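You operate a simulated robot arm through the tools that you are given. There is no shell and no other tool. Be economical: measure what you need, move in short steps, check, and stop when the job is done.

Carry out the task below with a simulated robot arm. There is one attempt and no reset: what you move stays moved.

TASK
Start the boiler: pump water up to the green band, then switch on; open the steam valve at green pressure.
Fine: shut the feed valve after pumping.

Only the result counts: the job must be done as asked and must still hold three seconds after the hand-in. Knocking over, shifting, dropping, spilling or breaking anything else fails it.

THE ROBOT
A 7-joint arm with a two-finger parallel gripper, fixed in place. Base frame: the origin is at the foot of the arm, x ahead of it, y to its left, z up. Readings come in cm, degrees, newtons and seconds.
With the tool pointing down near the work surface it reaches from about 10 to 64 cm from the base axis. Its first joint turns from -166.0 to 166.0 degrees. Payload 1.57 kg.
Tool frame: the origin (TCP) lies between the finger pads and is the grasp point; the fingertips stand 3 cm ahead of it; z points along the fingers, y is the line along which they close. Largest opening 11 cm; finger width 2.4, thickness 1.2; the body of the gripper, 4.8 by 11.2 cm, starts 7.8 cm behind the TCP.
Orientation is that of the tool frame in the base frame, as [roll, pitch, yaw] about the fixed x, y, z axes, in that order (R = Rz(yaw) Ry(pitch) Rx(roll)). With the fingers straight down and closing along the base's y, the tool's x points along the base's -x, its y along +y and its z along -z.

THE INTERFACE
- The arm moves only by the tool jog_arm. Its arguments are lists of equal length, an entry for each row: "xyz": the shift along the base's x, y, z in units of 20 mm (1.0 is 20 mm), a list of three; "turn": the turn, a rotation vector about the base's x, y, z in units of 5 degrees (1.0 is 5 degrees), a list of three. In form: {"xyz": [[dx, dy, dz], ...], "turn": [[wx, wy, wz], ...]}. A call has 1 to 12 rows; each row shifts and turns the commanded pose from where the row before left it. "hand" is the opening, from 0 (shut) to 1 (fully open), set as the call begins (left out, the last holds). A call with a number of a shift or a turn outside -1 to 1 is refused whole. Rows are played at 5 a second. More than 5 cm and 8.6 degrees between two rows, or a gripper value outside its range, and nothing of the call is played. Where a pose cannot be reached the arm comes as near as it can. A force on the tool above 90 N (or 10 N above the force at the start of the call, whichever is more), or a blocked arm, ends the call early, and 0.2 s more pass. The fingers move at their own pace (about 4.5 cm/s each) and stop on an object; they squeeze with about 37 N. The grip force told is the motor's: it shows also when the fingers shut on nothing. Time passes only in rows, and 0.2 s behind the last, so rows that do not move let the fingers close. The reply holds the time, the measured pose of the TCP, the force on the tool along the base axes, the opening and the grip force, in the units named above and with some noise, with the torque about the TCP (base axes, N m) and any sound that the robot's microphone picked up, and new pictures: "pictures" is both (left out), scene, wrist or none.
- Cameras (640 x 400 px; columns grow to the right, rows downward): "scene" is fixed at [4.71, 49.9, 119.14]; the picture's right is [-0.87, -0.50, 0.00], its down [-0.11, 0.19, -0.98] and it looks along [0.49, -0.85, -0.21] (base axes); focal length 287 px, centre (320, 200). "wrist" rides on the gripper at [7, 1.6, -14.1] in the tool frame; the picture's right is [-0.23, 0.97, 0.00], its down [-0.86, -0.20, -0.48] and it looks along [-0.47, -0.11, 0.88] (tool axes); focal length 222 px, centre (320, 200). There is no depth. A picture from a camera that has moved, and an enlarged one, comes with that camera's place and axes in the base frame and with its lens. The place of the scene camera against the robot may be out by one fixed shift of up to 1.8 cm in any direction.
- move_column(by): slides the trunk up (or, below 0, down) by that many cm; the arm rides with it, the base frame stays. It gives what a move gives, with no picture.
- enlarge(camera, box): a new picture of the part [left, top, right, bottom] of that camera's present view, enlarged. It takes no simulated time.
- sign_off(): hands the job in; it is judged then, once.

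Go step by step. Nothing tells you positions but the pictures and the camera data: compare them with the known pose of the tool, close in by small moves and look again before you grip or let go. The budget is 120 turns and 200 pictures, counting those below and the enlarged ones. Unless the task says otherwise, let go and move clear before handing in.

The tools are called after "Call:" as name(argument=value, ...) on one line, values as JSON. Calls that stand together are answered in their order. jog_arm: Moves the arm, as the interface text tells. Its arguments: {"type":"object","properties":{"xyz":{"type":"array"},"turn":{"type":"array"},"hand":{"type":"number"},"pictures":{"type":"string","enum":["both","scene","wrist","none"]}},"required":["xyz","turn"]} The other tools are called the same way: move_column (by) slides the trunk up or down; enlarge (camera, box) takes an enlarged picture of a part of a camera's view; sign_off () hands the job in.

At the start:

```text
time: 0.0
tcp_pos: [40.14, -2.1, 126.4]
ee_rot: [-179.9, 0.0, 180.0]
ft_force: [0.1, -0.8, 0.0]
wrist_torque: [0.01, -0.03, 0.0]
gripper_width: 10.99
gripper_force: 0.0
trunk travel left (down, up): [-50.0, 9.0]
```

scene: 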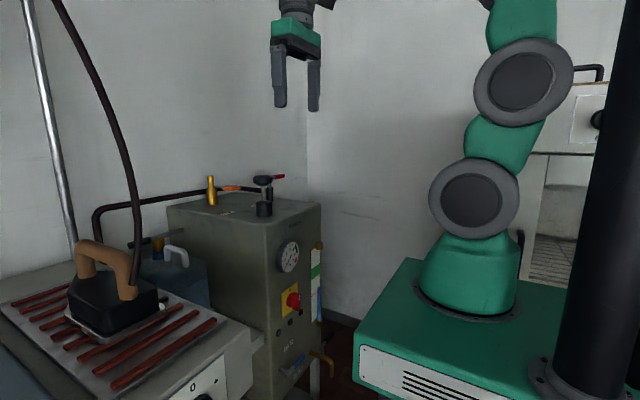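
wrist: 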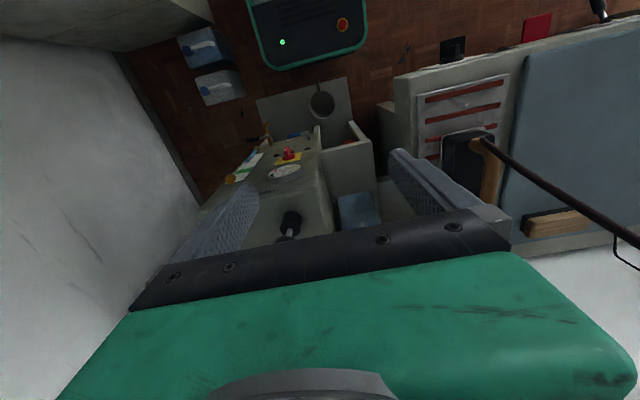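

I see a boiler unit with a gauge, a red switch on a yellow plate, a sight glass on its side and valves on top and at the bottom. I'll look closer before moving.

Call:
enlarge(camera="scene", box=[240, 220, 350, 400])

Call:
enlarge(camera="scene", box=[120, 160, 340, 290])

Call:
enlarge(camera="wrist", box=[200, 80, 400, 250])

```text
2.22 times, centred on (295, 310) of scene
camera zoom: at [4.71, 49.9, 119.14], right [-0.87, -0.5, 0.0], down [-0.11, 0.19, -0.98], along [0.49, -0.85, -0.21], focal length 638 px, centre (376, -44)
```

zoom: 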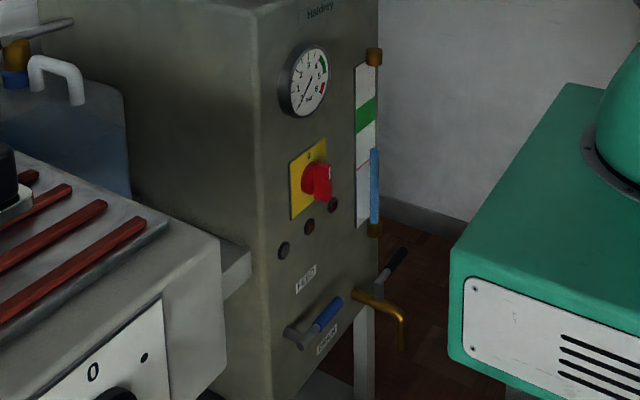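

```text
2.91 times, centred on (230, 225) of scene
camera zoom: at [4.71, 49.9, 119.14], right [-0.87, -0.5, 0.0], down [-0.11, 0.19, -0.98], along [0.49, -0.85, -0.21], focal length 835 px, centre (582, 127)
```

zoom: 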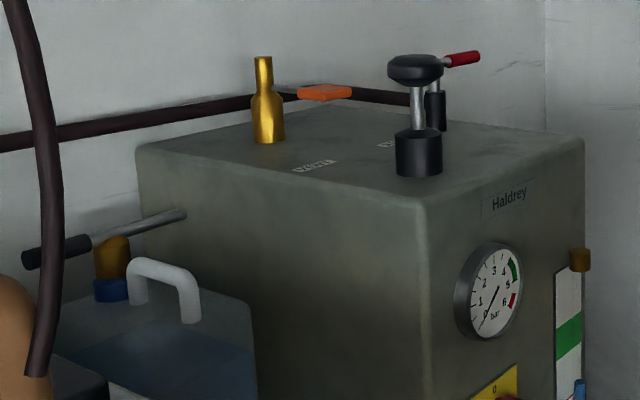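

```text
2.35 times, centred on (300, 165) of wrist
camera zoom: at [33.09, -0.42, 140.54], right [0.23, 0.97, 0.0], down [0.86, -0.2, 0.48], along [0.47, -0.11, -0.88], focal length 523 px, centre (367, 282)
```

zoom: 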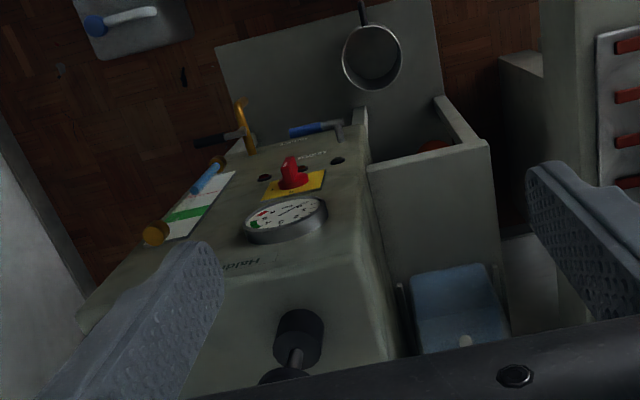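

The boiler's front faces the robot, with the gauge at about (53, -14, 85). I'll read the labels with stronger enlargement.

Call:
enlarge(camera="scene", box=[280, 335, 340, 375])

Call:
enlarge(camera="scene", box=[210, 170, 290, 220])

Call:
enlarge(camera="wrist", box=[250, 120, 330, 170])

Call:
enlarge(camera="scene", box=[270, 235, 330, 325])

```text
10.00 times, centred on (310, 355) of scene
camera zoom: at [4.71, 49.9, 119.14], right [-0.87, -0.5, 0.0], down [-0.11, 0.19, -0.98], along [0.49, -0.85, -0.21], focal length 2871 px, centre (420, -1350)
```

zoom: 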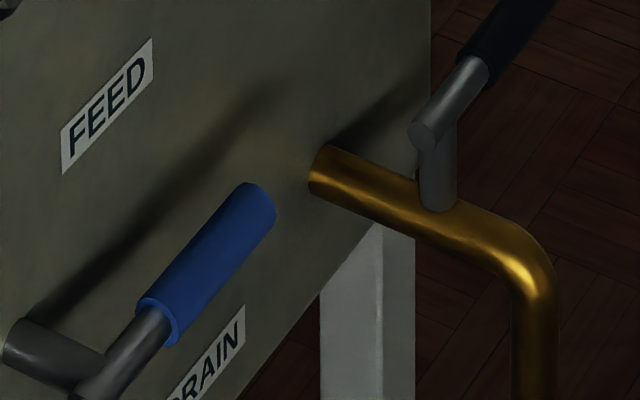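

```text
8.00 times, centred on (250, 195) of scene
camera zoom: at [4.71, 49.9, 119.14], right [-0.87, -0.5, 0.0], down [-0.11, 0.19, -0.98], along [0.49, -0.85, -0.21], focal length 2297 px, centre (880, 240)
```

zoom: 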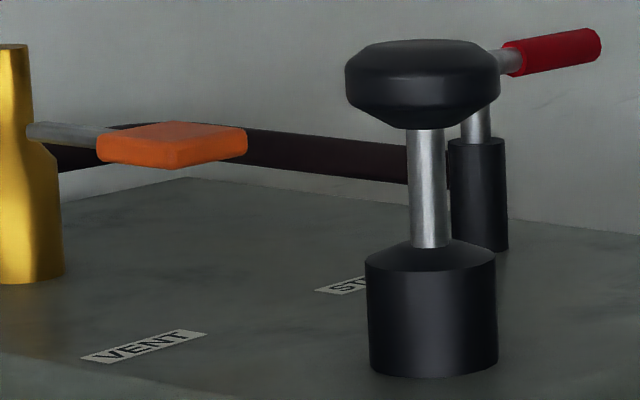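

```text
8.00 times, centred on (290, 145) of wrist
camera zoom: at [33.09, -0.42, 140.54], right [0.23, 0.97, 0.0], down [0.86, -0.2, 0.48], along [0.47, -0.11, -0.88], focal length 1777 px, centre (560, 640)
```

zoom: 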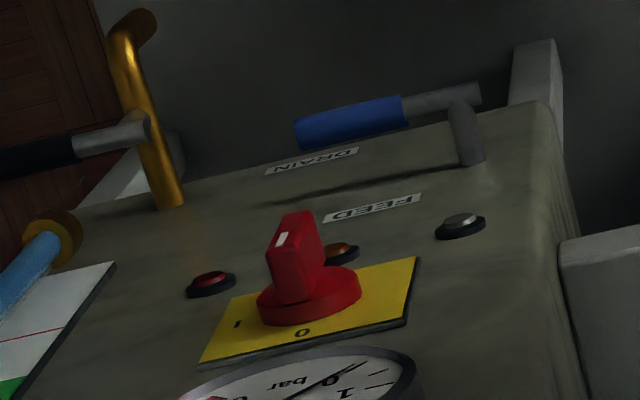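

```text
4.44 times, centred on (300, 280) of scene
camera zoom: at [4.71, 49.9, 119.14], right [-0.87, -0.5, 0.0], down [-0.11, 0.19, -0.98], along [0.49, -0.85, -0.21], focal length 1276 px, centre (409, -156)
```

zoom: 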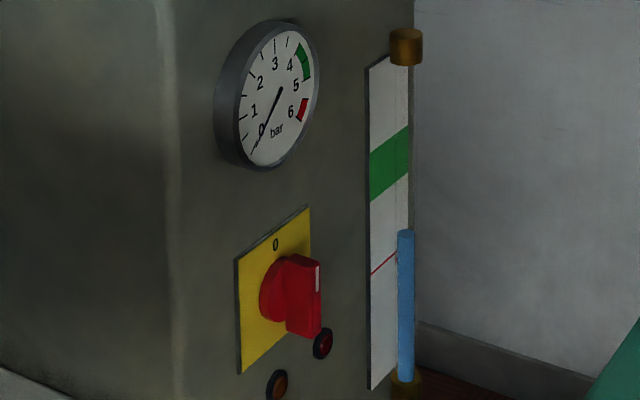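

The FEED lever is blue, DRAIN is the brass tap, VENT is orange, STEAM is red, and there is a black plunger and a lever by the tank. I'll check the left side for the pump.

Call:
enlarge(camera="scene", box=[110, 210, 230, 300])

Call:
enlarge(camera="wrist", box=[310, 80, 420, 250])

Call:
jog_arm(xyz=[[-1, 0, 0], [-1, 0, 0], [-1, 0, 0], [-1, 0, 0], [-1, 0, 0], [-1, 0, 0]], turn=[[0, 0, 0], [0, 0, 0], [0, 0, 0], [0, 0, 0], [0, 0, 0], [0, 0, 0]], hand=0)

```text
4.44 times, centred on (170, 255) of scene
camera zoom: at [4.71, 49.9, 119.14], right [-0.87, -0.5, 0.0], down [-0.11, 0.19, -0.98], along [0.49, -0.85, -0.21], focal length 1276 px, centre (987, -44)
```

zoom: 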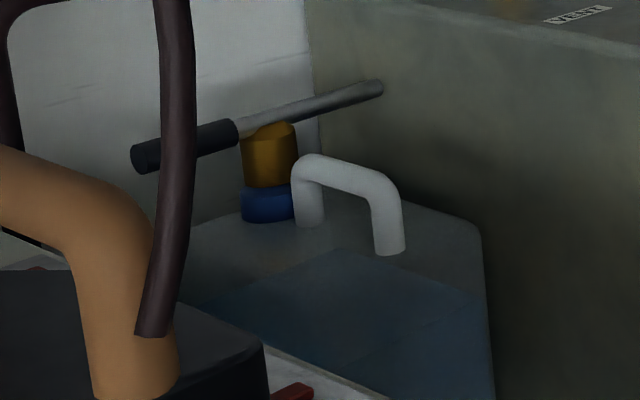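

```text
2.35 times, centred on (365, 165) of wrist
camera zoom: at [33.09, -0.42, 140.54], right [0.23, 0.97, 0.0], down [0.86, -0.2, 0.48], along [0.47, -0.11, -0.88], focal length 523 px, centre (214, 282)
```

zoom: 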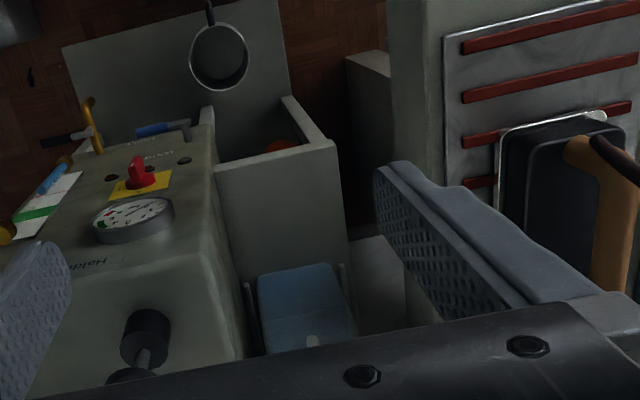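

```text
time: 1.4
tcp_pos: [27.97, -2.06, 126.37]
ee_rot: [-179.9, -0.1, -180.0]
ft_force: [-0.6, 0.0, 0.1]
wrist_torque: [-0.03, 0.01, 0.0]
gripper_width: 0.0
gripper_force: 7.6
trunk travel left (down, up): [-50.0, 9.0]
camera wrist: at [20.98, -0.44, 140.45], right [0.23, 0.97, 0.0], down [0.86, -0.2, 0.48], along [0.47, -0.11, -0.88], focal length 222 px, centre (320, 200)
```

scene: 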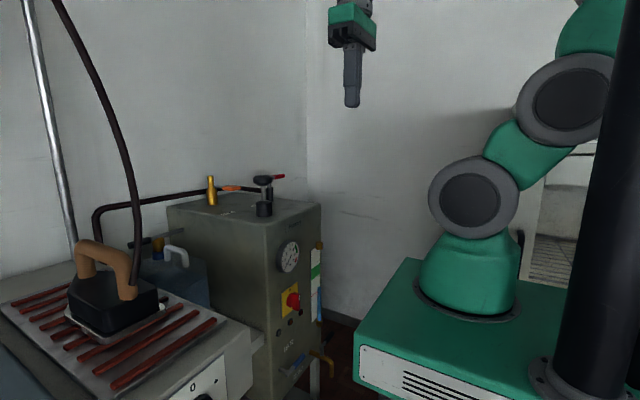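
wrist: 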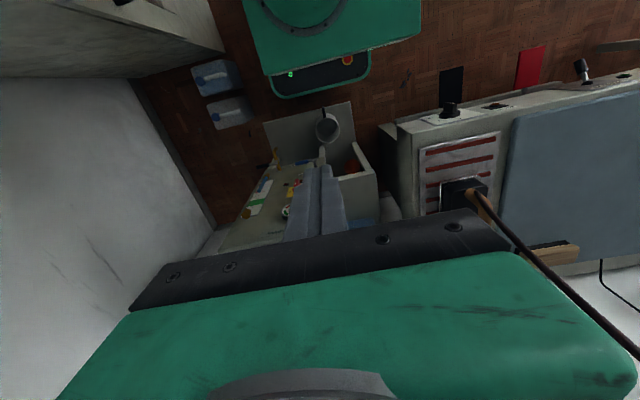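

The tank lever looks out of reach, so the black plunger on top is probably the pump, at about (61, -15). I'll move above it, gripper open, and look.

Call:
jog_arm(xyz=[[1, -0.5, 0], [1, -0.5, 0], [1, -0.5, 0], [1, -0.5, 0], [1, -0.5, 0], [1, -0.5, 0], [1, -0.5, 0], [1, -0.5, 0], [1, -0.5, 0], [1, -0.5, 0], [1, -0.5, 0]], turn=[[0, 0, 0], [0, 0, 0], [0, 0, 0], [0, 0, 0], [0, 0, 0], [0, 0, 0], [0, 0, 0], [0, 0, 0], [0, 0, 0], [0, 0, 0], [0, 0, 0]], hand=1)

```text
time: 3.8
tcp_pos: [50.19, -13.18, 126.35]
ee_rot: [-180.0, 0.0, -179.9]
ft_force: [-0.1, 0.3, 0.2]
wrist_torque: [0.02, -0.01, 0.0]
gripper_width: 10.98
gripper_force: 0.0
trunk travel left (down, up): [-50.0, 9.0]
camera wrist: at [43.14, -11.45, 140.54], right [0.23, 0.97, 0.0], down [0.86, -0.2, 0.48], along [0.47, -0.11, -0.88], focal length 222 px, centre (320, 200)
```

scene: 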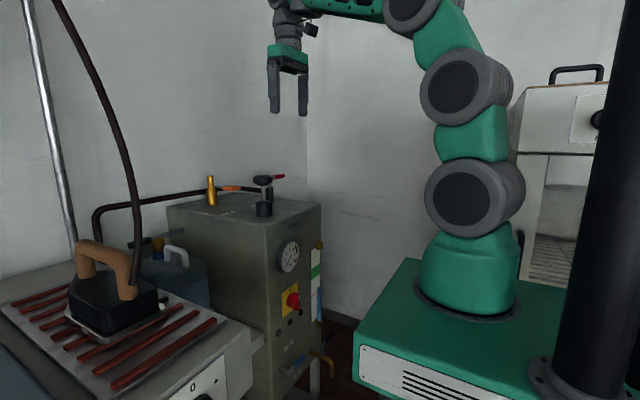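
wrist: 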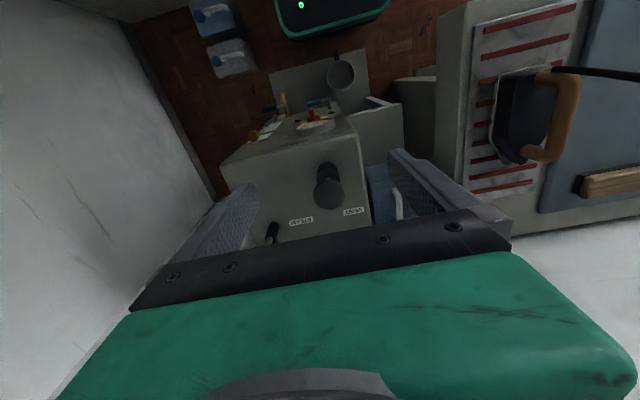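

The knob sits at about (60, -14, 106). I'll enlarge the wrist view to see the top layout.

Call:
enlarge(camera="wrist", box=[230, 80, 410, 250])

Call:
jog_arm(xyz=[[1, 0, 0], [1, 0, 0], [1, 0, 0], [1, 0, 0]], turn=[[0, 0, 0], [0, 0, 0], [0, 0, 0], [0, 0, 0]])

```text
2.35 times, centred on (320, 165) of wrist
camera zoom: at [43.14, -11.45, 140.54], right [0.23, 0.97, 0.0], down [0.86, -0.2, 0.48], along [0.47, -0.11, -0.88], focal length 523 px, centre (320, 282)
```

zoom: 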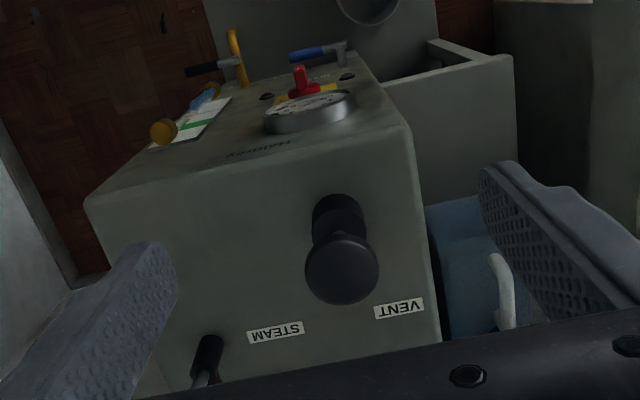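

```text
time: 4.8
tcp_pos: [58.23, -13.08, 126.25]
ee_rot: [180.0, 0.0, 179.9]
ft_force: [2.8, -1.7, -3.1]
wrist_torque: [0.14, 0.28, 0.05]
gripper_width: 11.0
gripper_force: 0.0
trunk travel left (down, up): [-50.0, 9.0]
camera wrist: at [51.18, -11.36, 140.43], right [0.23, 0.97, 0.0], down [0.86, -0.2, 0.48], along [0.47, -0.11, -0.88], focal length 222 px, centre (320, 200)
```

scene: 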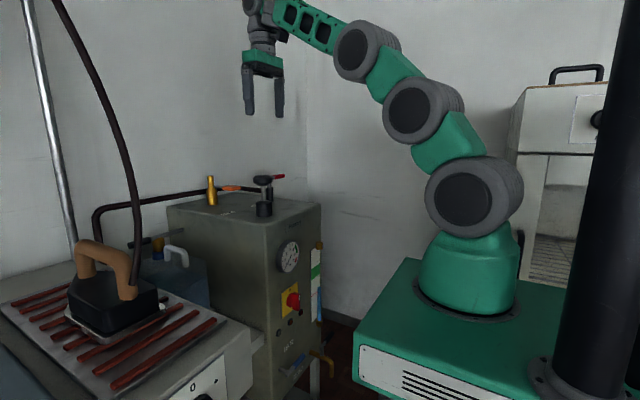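
wrist: 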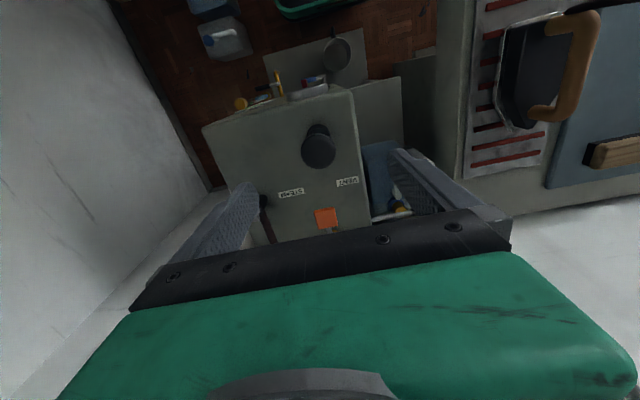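

The knob is at about (60.1, -13.7, 106). I'll come down over it with the gripper open, stopping a bit above.

Call:
jog_arm(xyz=[[0.5, -0.15, 0], [0.5, -0.15, 0], [0, 0, -1], [0, 0, -1], [0, 0, -1], [0, 0, -1], [0, 0, -1], [0, 0, -0.5]], turn=[[0, 0, 0], [0, 0, 0], [0, 0, 0], [0, 0, 0], [0, 0, 0], [0, 0, 0], [0, 0, 0], [0, 0, 0]])

Call:
enlarge(camera="scene", box=[200, 120, 320, 220])

```text
time: 5.2
tcp_pos: [59.1, -13.36, 126.47]
ee_rot: [-179.6, 1.3, -179.9]
ft_force: [19.1, -5.1, -24.7]
wrist_torque: [0.05, 0.37, -0.03]
gripper_width: 11.01
gripper_force: 0.1
trunk travel left (down, up): [-50.0, 9.0]
stopped in row 1: the force on the tool passed its limit at 126 N (the readings are from after the stop); the commanded pose is now the measured one
camera wrist: at [51.82, -11.55, 140.44], right [0.23, 0.97, 0.0], down [0.84, -0.2, 0.5], along [0.49, -0.11, -0.87], focal length 222 px, centre (320, 200)
```

scene: 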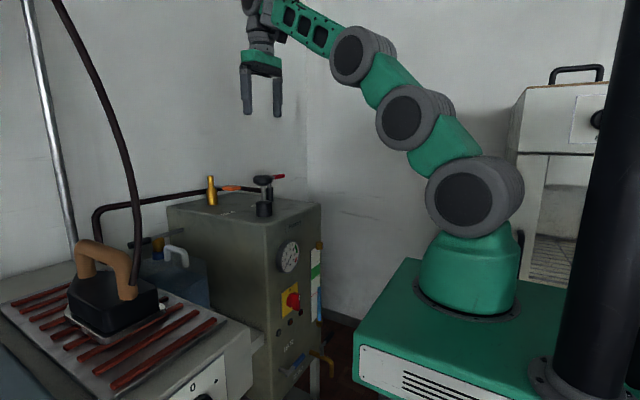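
wrist: 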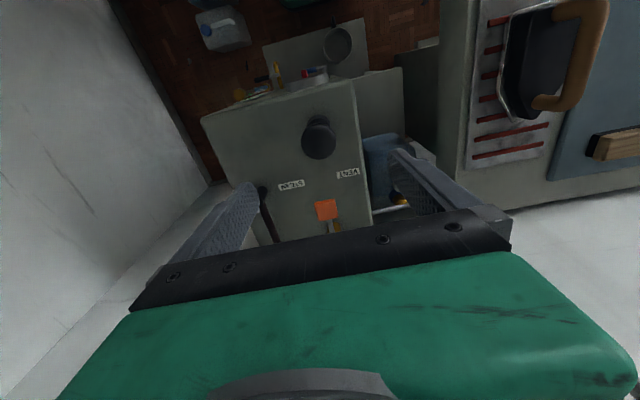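

```text
4.00 times, centred on (260, 170) of scene
camera zoom: at [4.71, 49.9, 119.14], right [-0.87, -0.5, 0.0], down [-0.11, 0.19, -0.98], along [0.49, -0.85, -0.21], focal length 1148 px, centre (560, 320)
```

zoom: 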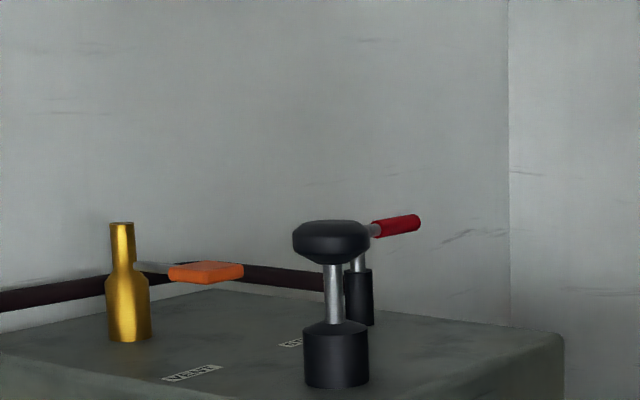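

The arm hit its extension limit at this height. I'll back off, descend, then go forward.

Call:
jog_arm(xyz=[[-1, 0, 0], [-0.5, 0, -0.5], [0, 0, -1], [0, 0, -1], [0, 0, -1], [0, 0, -1]], turn=[[0, 0, 0], [0, -0.26, 0], [0, 0, 0], [0, 0, 0], [0, 0, 0], [0, 0, 0]], pictures="none")

Call:
jog_arm(xyz=[[0.5, -0.05, 0], [0.5, -0.05, 0], [0.5, -0.05, 0], [0.5, -0.05, 0]], turn=[[0, 0, 0], [0, 0, 0], [0, 0, 0], [0, 0, 0]])

```text
time: 6.6
tcp_pos: [55.91, -13.2, 117.38]
ee_rot: [-179.7, 2.4, 180.0]
ft_force: [0.5, 0.8, -1.4]
wrist_torque: [0.03, 0.0, -0.02]
gripper_width: 11.02
gripper_force: 0.0
trunk travel left (down, up): [-50.0, 9.0]
```

```text
time: 7.6
tcp_pos: [60.06, -13.75, 117.39]
ee_rot: [-179.7, 2.3, 179.9]
ft_force: [-0.2, -0.6, 0.4]
wrist_torque: [0.02, 0.01, 0.03]
gripper_width: 10.97
gripper_force: 0.0
trunk travel left (down, up): [-50.0, 9.0]
camera wrist: at [52.52, -11.97, 131.26], right [0.23, 0.97, 0.0], down [0.83, -0.2, 0.51], along [0.5, -0.11, -0.86], focal length 222 px, centre (320, 200)
```

scene: 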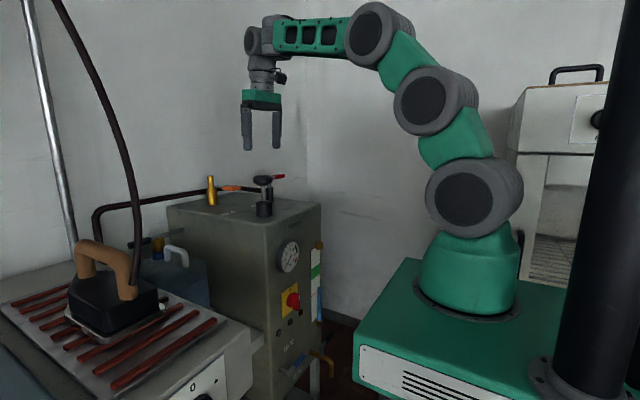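
wrist: 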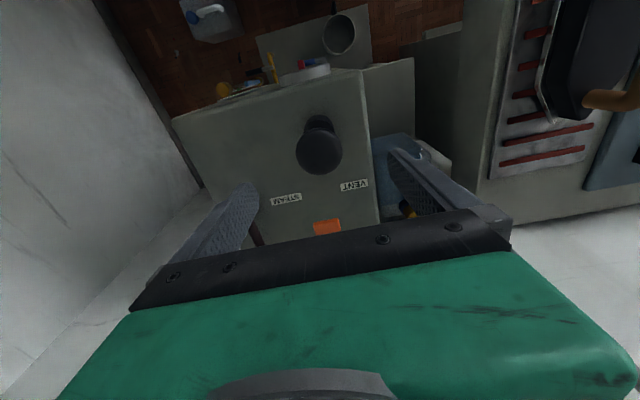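

The knob refines to (61, -13.9, 106). I'll descend, straddling it.

Call:
jog_arm(xyz=[[0.25, 0, 0], [0.2, 0, -0.5], [0, 0, -1], [0, 0, -1], [0, 0, -1], [0, 0, -1]], turn=[[0, 0.2, 0], [0, 0.26, 0], [0, 0, 0], [0, 0, 0], [0, 0, 0], [0, 0, 0]])

Call:
enlarge(camera="scene", box=[200, 130, 320, 220])

```text
time: 9.0
tcp_pos: [60.86, -13.85, 108.47]
ee_rot: [-179.7, 0.2, 180.0]
ft_force: [-0.4, -0.3, 0.5]
wrist_torque: [0.0, 0.02, 0.03]
gripper_width: 10.99
gripper_force: 0.0
trunk travel left (down, up): [-50.0, 9.0]
camera wrist: at [53.91, -12.04, 122.58], right [0.23, 0.97, 0.0], down [0.85, -0.2, 0.48], along [0.47, -0.11, -0.88], focal length 222 px, centre (320, 200)
```

scene: 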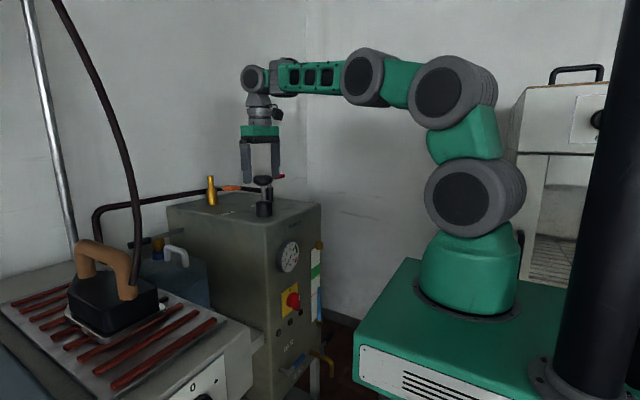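
wrist: 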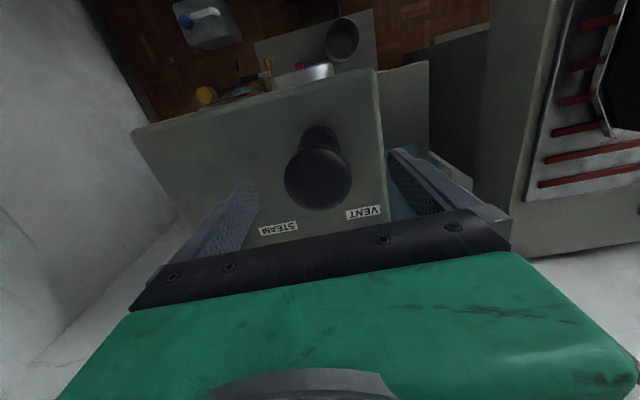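

```text
4.44 times, centred on (260, 175) of scene
camera zoom: at [4.71, 49.9, 119.14], right [-0.87, -0.5, 0.0], down [-0.11, 0.19, -0.98], along [0.49, -0.85, -0.21], focal length 1276 px, centre (587, 311)
```

zoom: 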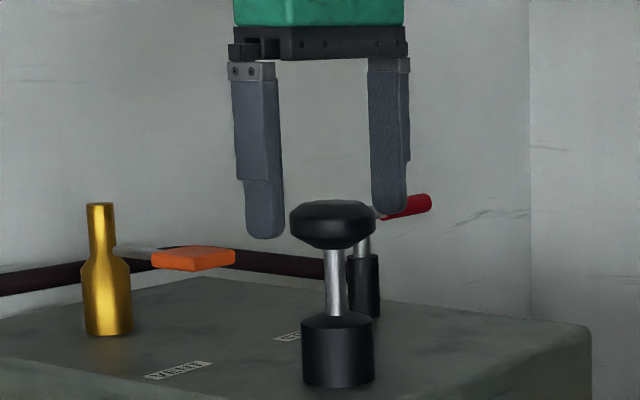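

The fingertips are level with the knob's centre and well aligned. I'll go down 3 cm and close.

Call:
jog_arm(xyz=[[0, 0, -0.7], [0, 0, -0.7]], turn=[[0, 0, 0], [0, 0, 0]], pictures="none")

Call:
jog_arm(xyz=[[0, 0, 0], [0, 0, 0], [0, 0, 0], [0, 0, 0], [0, 0, 0]], turn=[[0, 0, 0], [0, 0, 0], [0, 0, 0], [0, 0, 0], [0, 0, 0]], hand=0, pictures="none")

Call:
enlarge(camera="scene", box=[200, 130, 320, 220])

```text
time: 9.6
tcp_pos: [60.93, -13.86, 105.64]
ee_rot: [-179.7, 0.0, 180.0]
ft_force: [1.0, -0.1, 0.4]
wrist_torque: [0.01, -0.01, -0.01]
gripper_width: 11.02
gripper_force: 0.1
trunk travel left (down, up): [-50.0, 9.0]
```

```text
time: 10.8
tcp_pos: [60.89, -13.98, 105.65]
ee_rot: [-179.9, 0.0, 180.0]
ft_force: [2.5, -11.1, 1.0]
wrist_torque: [-0.18, -0.12, -0.08]
gripper_width: 5.52
gripper_force: 30.3
trunk travel left (down, up): [-50.0, 9.0]
```

```text
4.44 times, centred on (260, 175) of scene
camera zoom: at [4.71, 49.9, 119.14], right [-0.87, -0.5, 0.0], down [-0.11, 0.19, -0.98], along [0.49, -0.85, -0.21], focal length 1276 px, centre (587, 311)
```

zoom: 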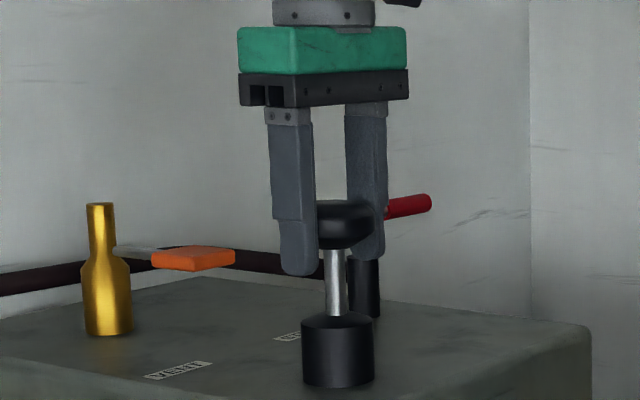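

The knob is gripped. I'll push down in small steps and watch the force.

Call:
jog_arm(xyz=[[0, -0.1, 0], [0, 0, -0.4], [0, 0, -0.4], [0, 0, -0.4]], turn=[[0, 0, 0], [0, 0, 0], [0, 0, 0], [0, 0, 0]], pictures="none")

Call:
enlarge(camera="scene", box=[220, 160, 340, 320])

```text
time: 11.8
tcp_pos: [60.95, -13.92, 103.22]
ee_rot: [-179.7, 0.2, -179.9]
ft_force: [2.7, -5.8, 7.9]
wrist_torque: [0.04, 0.16, -0.03]
gripper_width: 5.52
gripper_force: 45.0
trunk travel left (down, up): [-50.0, 9.0]
```

```text
2.50 times, centred on (280, 240) of scene
camera zoom: at [4.71, 49.9, 119.14], right [-0.87, -0.5, 0.0], down [-0.11, 0.19, -0.98], along [0.49, -0.85, -0.21], focal length 718 px, centre (420, 100)
```

zoom: 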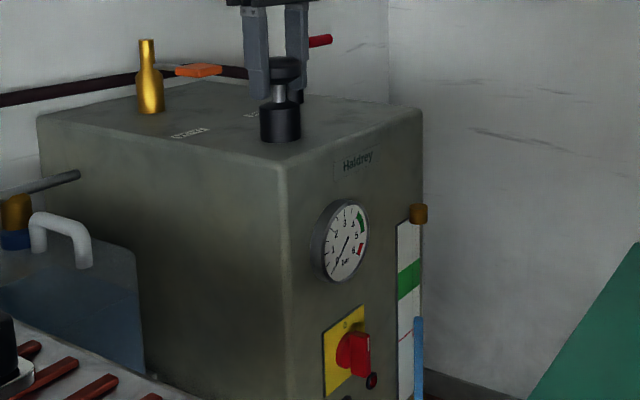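

The plunger moves with about 8 N. I'll continue down to the stop.

Call:
jog_arm(xyz=[[0, 0, -0.4], [0, 0, -0.3], [0, 0, -0.2]], turn=[[0, 0, 0], [0, 0, 0], [0, 0, 0]], pictures="none")

Call:
enlarge(camera="scene", box=[220, 160, 340, 320])

```text
time: 12.6
tcp_pos: [60.87, -13.95, 101.66]
ee_rot: [-179.7, 0.2, -180.0]
ft_force: [6.8, -9.0, 14.7]
wrist_torque: [-0.12, 0.84, 0.32]
gripper_width: 5.5
gripper_force: 44.7
trunk travel left (down, up): [-50.0, 9.0]
```

```text
2.50 times, centred on (280, 240) of scene
camera zoom: at [4.71, 49.9, 119.14], right [-0.87, -0.5, 0.0], down [-0.11, 0.19, -0.98], along [0.49, -0.85, -0.21], focal length 718 px, centre (420, 100)
```

zoom: 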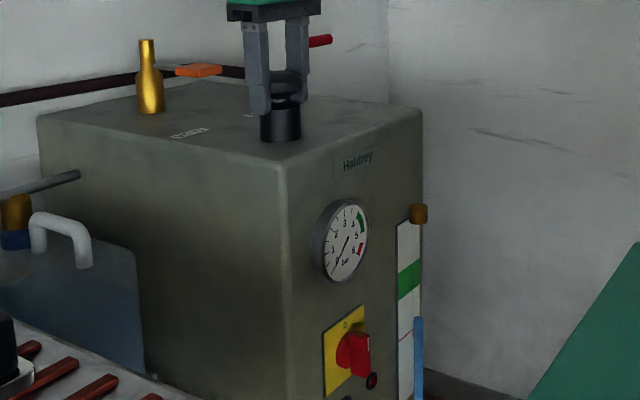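

The bottom is at about z 101.7. I'll pull up and stroke once more, then compare the level in close-up.

Call:
jog_arm(xyz=[[0, 0, 0.5], [0, 0, 0.5], [0, 0, 0.5], [0, 0, 0.4], [0, 0, 0], [0, 0, -0.5], [0, 0, -0.5], [0, 0, -0.5], [0, 0, -0.3]], turn=[[0, 0, 0], [0, 0, 0], [0, 0, 0], [0, 0, 0], [0, 0, 0], [0, 0, 0], [0, 0, 0], [0, 0, 0], [0, 0, 0]], pictures="none")

Call:
enlarge(camera="scene", box=[270, 235, 330, 325])

```text
time: 14.6
tcp_pos: [60.95, -13.97, 101.81]
ee_rot: [-179.7, 0.3, -180.0]
ft_force: [4.7, -5.5, 10.1]
wrist_torque: [-0.02, 0.58, 0.06]
gripper_width: 5.52
gripper_force: 45.3
trunk travel left (down, up): [-50.0, 9.0]
```

```text
4.44 times, centred on (300, 280) of scene
camera zoom: at [4.71, 49.9, 119.14], right [-0.87, -0.5, 0.0], down [-0.11, 0.19, -0.98], along [0.49, -0.85, -0.21], focal length 1276 px, centre (409, -156)
```

zoom: 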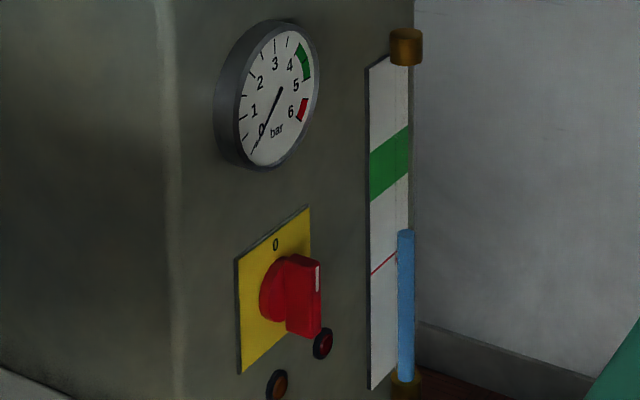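

The level did not change, so the feed valve is likely shut now. The blue lever is near (50.3, -15, 48.5) with its pivot around y = -10.5, so I'll raise and release the plunger and back away.

Call:
jog_arm(xyz=[[0, 0, 0.5], [0, 0, 0.5], [0, 0, 0.5], [0, 0, 0.4]], turn=[[0, 0, 0], [0, 0, 0], [0, 0, 0], [0, 0, 0]], pictures="none")

Call:
jog_arm(xyz=[[0, 0, 0], [0, 0, 0], [0, 0, 0], [0, 0, 0.5], [0, 0, 1], [0, 0, 1], [-1, 0, 0], [-1, 0, 0], [-1, 0, 0], [-1, 0, 0]], turn=[[0, 0, 0], [0, 0, 0], [0, 0, 0], [0, 0, 0], [0, 0, 0], [0, 0, 0], [0, 0, 0], [0, 0, 0], [0, 0, 0], [0, 0, 0]], hand=1, pictures="scene")

```text
time: 15.6
tcp_pos: [60.9, -13.92, 105.41]
ee_rot: [-179.8, -0.1, -179.9]
ft_force: [4.2, -4.9, 4.0]
wrist_torque: [0.01, -0.37, 0.01]
gripper_width: 5.56
gripper_force: 45.6
trunk travel left (down, up): [-50.0, 9.0]
```

```text
time: 17.8
tcp_pos: [52.92, -13.82, 110.5]
ee_rot: [-179.7, 0.1, 180.0]
ft_force: [0.7, 0.9, -0.6]
wrist_torque: [0.03, 0.03, -0.01]
gripper_width: 11.0
gripper_force: 0.1
trunk travel left (down, up): [-50.0, 9.0]
```

scene: 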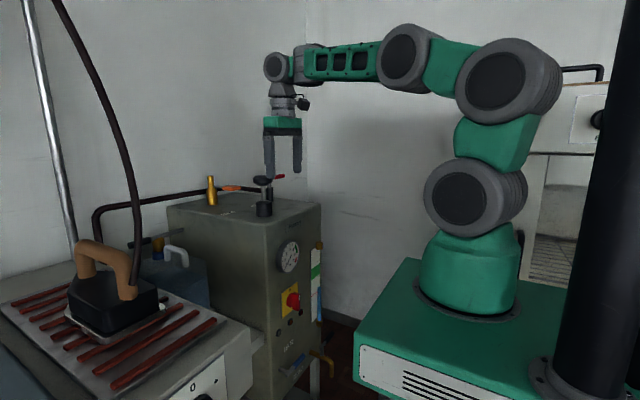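

The plunger stays up. I'll back off and tilt the tool to horizontal (pointing +x).

Call:
jog_arm(xyz=[[-1, 0, 0], [-1, 0, 0], [-1, 0, 0], [-1, 0, 0], [0, 0, 0], [0, 0, 0], [0, 0, 0], [0, 0, 0], [0, 0, 0], [0, 0, 0], [0, 0, 0], [0, 0, 0]], turn=[[0, 0, 0], [0, 0, 0], [0, -1, 0], [0, -1, 0], [0, -1, 0], [0, -1, 0], [0, -1, 0], [0, -1, 0], [0, -1, 0], [0, -1, 0], [0, -1, 0], [0, -1, 0]], pictures="none", hand=0)

Call:
jog_arm(xyz=[[0, 0, 0], [0, 0, 0], [0, 0, 0], [0, 0, 0], [0, 0, 0], [0, 0, 0], [0, 0, 0], [0, 0, 0]], turn=[[0, -1, 0], [0, -1, 0], [0, -1, 0], [0, -1, 0], [0, -1, 0], [0, -1, 0], [0, -1, 0], [0, -1, 0]])

```text
time: 19.6
tcp_pos: [45.69, -9.82, 103.59]
ee_rot: [174.4, 22.9, -176.9]
ft_force: [-0.3, -0.3, -0.4]
wrist_torque: [0.01, 0.01, 0.0]
gripper_width: 0.02
gripper_force: 21.3
trunk travel left (down, up): [-50.0, 9.0]
stopped in row 9: the arm was blocked; the commanded pose is now the measured one
```

```text
time: 20.7
tcp_pos: [45.96, -2.92, 99.6]
ee_rot: [170.3, 38.7, -170.6]
ft_force: [0.2, 0.3, 0.1]
wrist_torque: [0.01, -0.02, 0.03]
gripper_width: 0.02
gripper_force: 21.3
trunk travel left (down, up): [-50.0, 9.0]
stopped in row 5: the arm was blocked; the commanded pose is now the measured one
camera wrist: at [31.97, -5.93, 106.23], right [-0.08, 0.96, 0.27], down [0.43, -0.21, 0.88], along [0.9, 0.19, -0.4], focal length 222 px, centre (320, 200)
```

scene: 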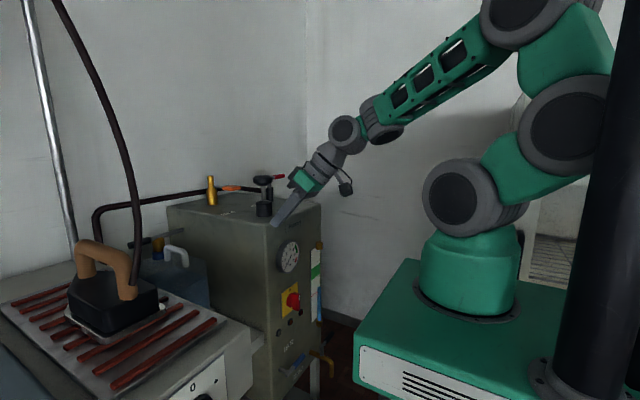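
wrist: 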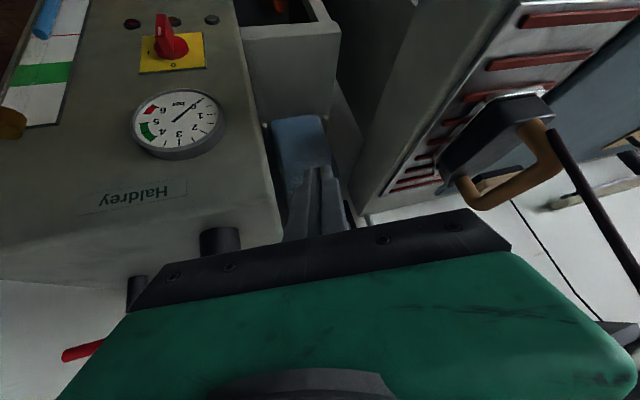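

Folding limits blocked the full tilt, but about 35–40° forward tilt will do. I'll square up the tool, back off from the front, and then lower the column.

Call:
jog_arm(xyz=[[-1, 0, 0.5], [-1, 0, 0.5], [-1, -0.5, 0.5], [-1, -0.5, 0], [-1, -0.5, 0], [0, -1, 0], [0, -1, 0], [0, -1, 0]], turn=[[-0.38, 0.5, -0.78], [-0.38, 0.5, -0.78], [-0.38, 0.5, -0.78], [-0.38, 0.5, -0.78], [0, 0.5, 0], [0, 0.5, 0], [0, 0.5, 0], [0, 0, 0]])

```text
time: 21.7
tcp_pos: [36.64, -7.19, 97.08]
ee_rot: [174.8, 19.9, 172.1]
ft_force: [0.2, 0.9, 0.0]
wrist_torque: [-0.04, 0.04, -0.01]
gripper_width: 0.0
gripper_force: 21.9
trunk travel left (down, up): [-50.0, 9.0]
stopped in row 4: the arm was blocked; the commanded pose is now the measured one
camera wrist: at [25.36, -5.18, 108.06], right [0.31, 0.94, 0.16], down [0.61, -0.33, 0.72], along [0.73, -0.13, -0.67], focal length 222 px, centre (320, 200)
```

scene: 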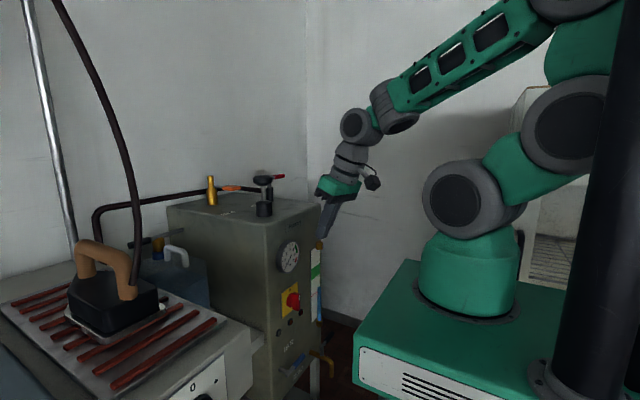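
wrist: 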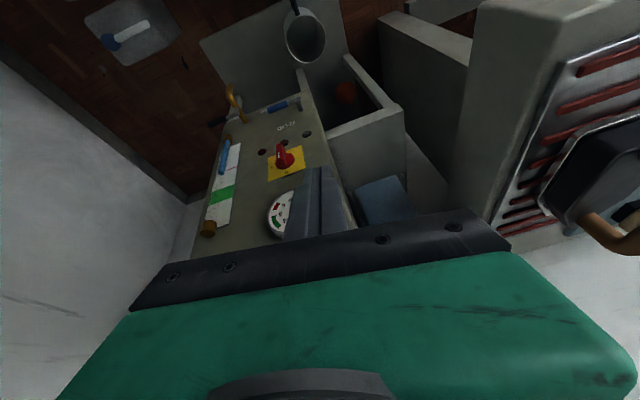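

The wrist limit binds when the target is low relative to the arm. I'll raise the tool, square it to vertical, then lower the column.

Call:
jog_arm(xyz=[[0, 0, 1], [0, 0, 1], [0, 0, 1], [0, -0.5, 1], [0, -0.5, 1], [0, -0.5, 1], [0, -0.5, 1], [0, -0.5, 0.5]], turn=[[-0.26, 0.5, 0.26], [-0.26, 0.5, 0.26], [-0.26, 0.5, 0.26], [-0.26, 0.5, 0.26], [0, 0.5, 0], [0, 0.5, 0], [0, 0.5, 0], [0, 0.5, 0]], pictures="none")

Call:
move_column(by=-20)

Call:
jog_arm(xyz=[[0, 0, 0]], turn=[[0, 0, 0]])

```text
time: 23.5
tcp_pos: [36.77, -12.24, 112.88]
ee_rot: [-178.6, 1.1, 179.2]
ft_force: [0.1, 0.0, 0.2]
wrist_torque: [-0.02, 0.01, -0.01]
gripper_width: 0.01
gripper_force: 21.3
trunk travel left (down, up): [-50.0, 9.0]
```

```text
time: 25.7
tcp_pos: [36.85, -12.19, 92.82]
ee_rot: [-178.6, 1.2, 179.3]
ft_force: [-0.4, -0.1, -0.4]
wrist_torque: [-0.01, 0.0, -0.03]
gripper_width: 0.0
gripper_force: 21.1
trunk travel left (down, up): [-30.0, 29.0]
```

```text
time: 26.1
tcp_pos: [36.81, -12.16, 92.98]
ee_rot: [-178.6, 1.2, 179.3]
ft_force: [0.1, 0.4, 0.9]
wrist_torque: [0.0, 0.0, 0.01]
gripper_width: 0.0
gripper_force: 21.1
trunk travel left (down, up): [-30.0, 29.0]
camera wrist: at [29.54, -10.06, 106.82], right [0.24, 0.97, -0.02], down [0.84, -0.2, 0.5], along [0.48, -0.14, -0.87], focal length 222 px, centre (320, 200)
```

scene: 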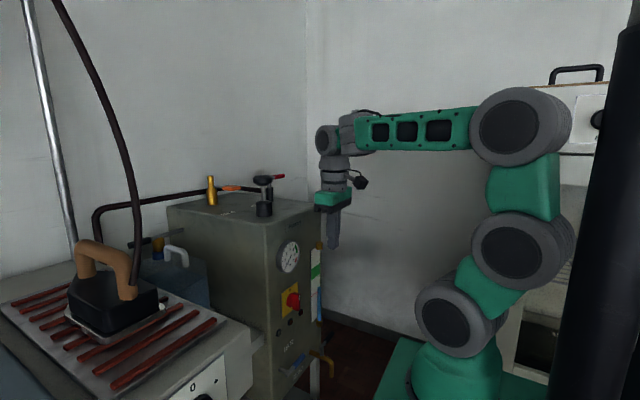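
wrist: 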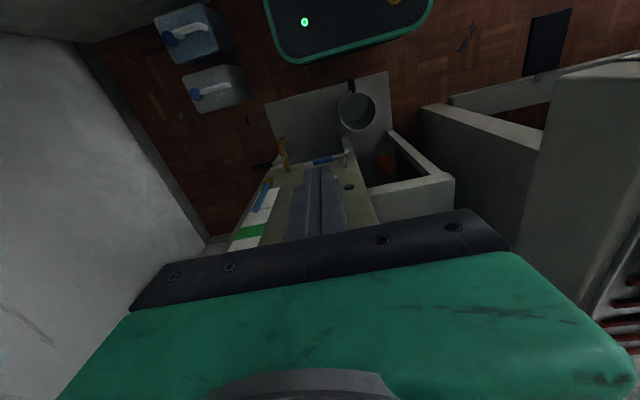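

I'll lower the column further and look.

Call:
move_column(by=-25)

Call:
jog_arm(xyz=[[0, 0, 0]], turn=[[0, 0, 0]])

Call:
enlarge(camera="wrist", box=[240, 40, 400, 240])

Call:
enlarge(camera="scene", box=[240, 240, 380, 400])

```text
time: 28.6
tcp_pos: [36.77, -12.12, 67.89]
ee_rot: [-178.7, 1.2, 179.4]
ft_force: [-0.6, 0.3, 0.3]
wrist_torque: [-0.03, 0.0, 0.0]
gripper_width: 0.0
gripper_force: 21.2
trunk travel left (down, up): [-5.0, 54.0]
```

```text
time: 29.1
tcp_pos: [36.84, -12.25, 67.93]
ee_rot: [-178.6, 1.3, 179.2]
ft_force: [0.2, 0.2, -0.3]
wrist_torque: [-0.03, -0.02, 0.03]
gripper_width: 0.0
gripper_force: 20.9
trunk travel left (down, up): [-5.0, 54.0]
camera wrist: at [29.54, -10.06, 81.82], right [0.24, 0.97, -0.02], down [0.84, -0.2, 0.5], along [0.48, -0.14, -0.87], focal length 222 px, centre (320, 200)
```

scene: 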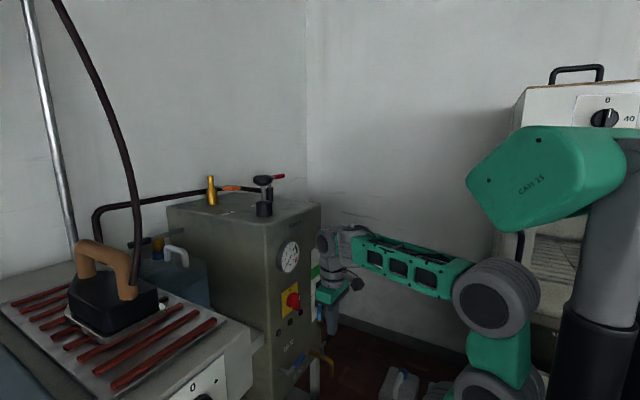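
wrist: 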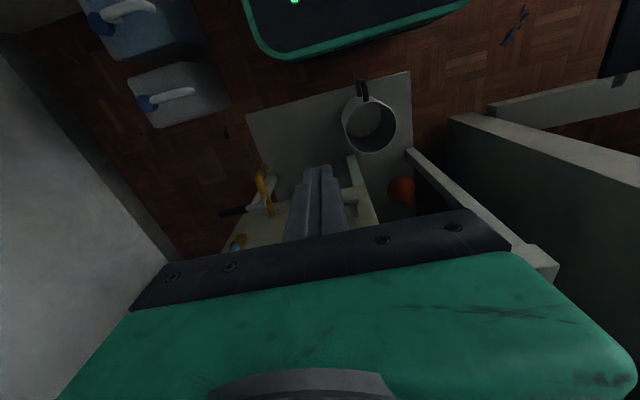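

```text
2.00 times, centred on (320, 140) of wrist
camera zoom: at [29.54, -10.06, 81.82], right [0.24, 0.97, -0.02], down [0.84, -0.2, 0.5], along [0.48, -0.14, -0.87], focal length 444 px, centre (320, 320)
```

zoom: 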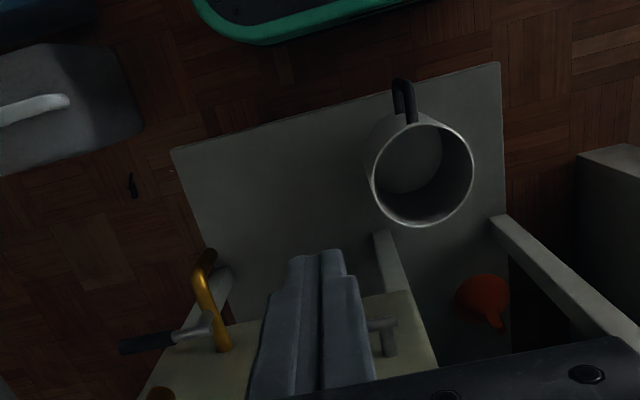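

```text
2.50 times, centred on (310, 320) of scene
camera zoom: at [4.71, 49.9, 119.14], right [-0.87, -0.5, 0.0], down [-0.11, 0.19, -0.98], along [0.49, -0.85, -0.21], focal length 718 px, centre (345, -100)
```

zoom: 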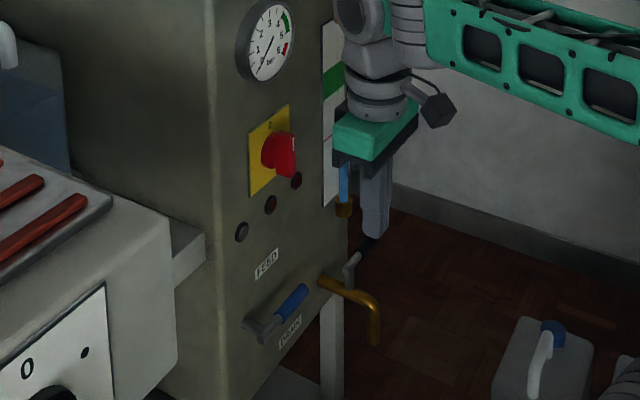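

I can see the blue FEED lever horizontal and the drain tap to its right. I'll tilt 30° forward and approach above the blue grip with closed fingers.

Call:
jog_arm(xyz=[[0, 0, 0], [0, 0, 0], [0, 0, 0], [0, 0, 0], [0, -0.4, 0], [0, -0.4, 0], [0.8, -0.4, -0.5], [0.8, -0.4, -0.5], [0.8, 0, -0.5], [0.8, 0, -0.5]], turn=[[-0.15, -1, 0], [-0.15, -1, 0], [0, -1, 0], [0, -1, 0], [0, -1, 0], [0, -1, 0], [0, 0, 0], [0, 0, 0], [0, 0, 0], [0, 0, 0]])

Call:
enlarge(camera="scene", box=[250, 290, 350, 390])

```text
time: 30.5
tcp_pos: [39.24, -6.45, 65.36]
ee_rot: [179.7, 27.2, -169.5]
ft_force: [-0.2, 0.7, 0.0]
wrist_torque: [0.02, -0.01, -0.02]
gripper_width: 0.01
gripper_force: 21.5
trunk travel left (down, up): [-5.0, 54.0]
stopped in row 7: the arm was blocked; the commanded pose is now the measured one
camera wrist: at [26.45, -7.19, 74.69], right [0.02, 0.99, 0.11], down [0.57, -0.1, 0.82], along [0.82, 0.05, -0.57], focal length 222 px, centre (320, 200)
```

scene: 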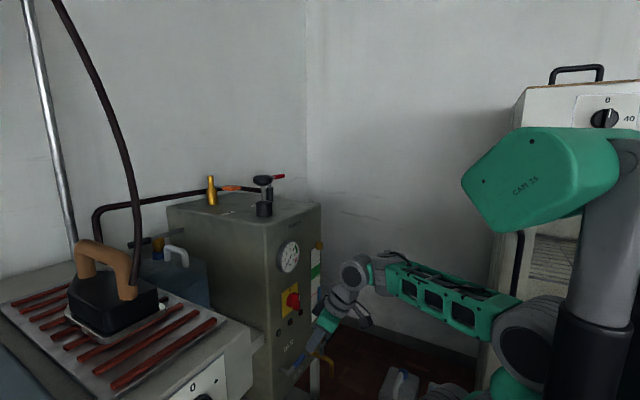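
wrist: 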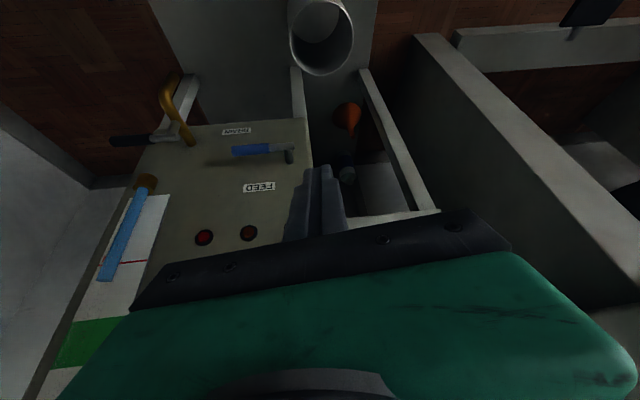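

```text
4.00 times, centred on (300, 340) of scene
camera zoom: at [4.71, 49.9, 119.14], right [-0.87, -0.5, 0.0], down [-0.11, 0.19, -0.98], along [0.49, -0.85, -0.21], focal length 1148 px, centre (400, -360)
```

zoom: 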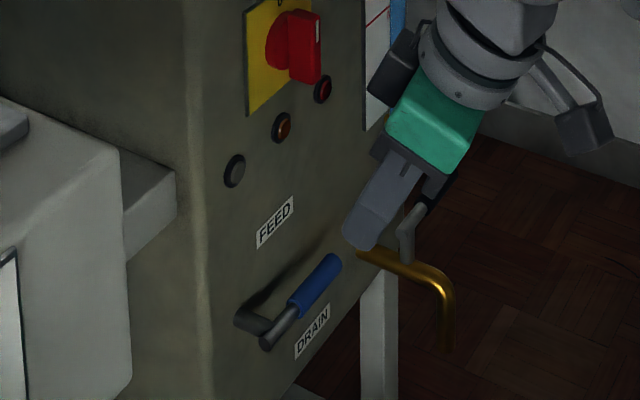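

The wrist limit binds again when close in. I'll lower the column fully, move outward while squaring yaw, then tilt more there.

Call:
move_column(by=-5)

Call:
jog_arm(xyz=[[0, 0, 0.5], [0, 0, 0.5], [0, -0.5, 0.5], [0, -0.8, 0.5], [0, -0.8, 0], [0.5, -0.8, 0], [0.5, -0.8, 0], [0.5, -0.8, 0], [0.5, 0, 0]], turn=[[0, 0.3, -0.5], [0, 0.3, -0.5], [0, 0.3, -0.5], [0, 0.3, -0.5], [0, 0, 0], [0, 0, 0], [0, 0, 0], [0, 0, 0], [0, 0, 0]])

```text
time: 31.4
tcp_pos: [39.02, -6.46, 60.07]
ee_rot: [179.5, 27.1, -169.6]
ft_force: [0.2, 0.2, -0.2]
wrist_torque: [0.03, -0.02, 0.01]
gripper_width: 0.0
gripper_force: 21.2
trunk travel left (down, up): [0.0, 59.0]
```

```text
time: 33.4
tcp_pos: [42.94, -15.74, 64.52]
ee_rot: [179.1, 21.5, 179.8]
ft_force: [0.0, 0.4, -0.2]
wrist_torque: [0.01, -0.02, -0.01]
gripper_width: 0.01
gripper_force: 21.1
trunk travel left (down, up): [0.0, 59.0]
camera wrist: at [31.23, -14.3, 75.12], right [0.21, 0.97, 0.1], down [0.62, -0.21, 0.76], along [0.76, -0.1, -0.65], focal length 222 px, centre (320, 200)
```

scene: 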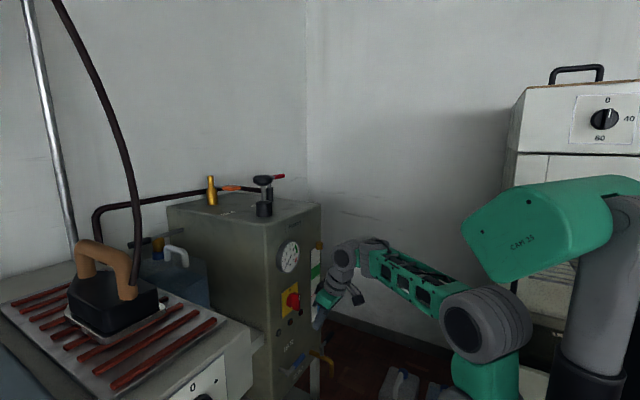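
wrist: 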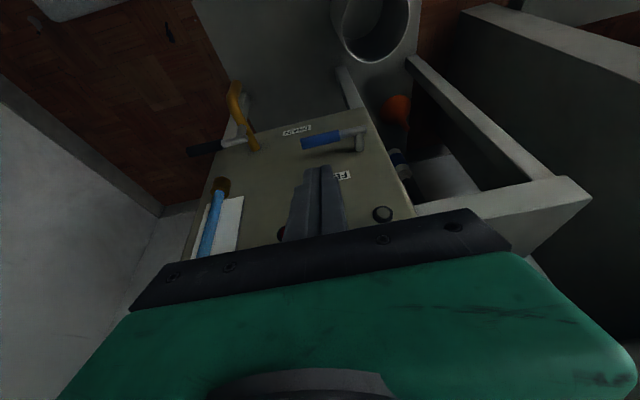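

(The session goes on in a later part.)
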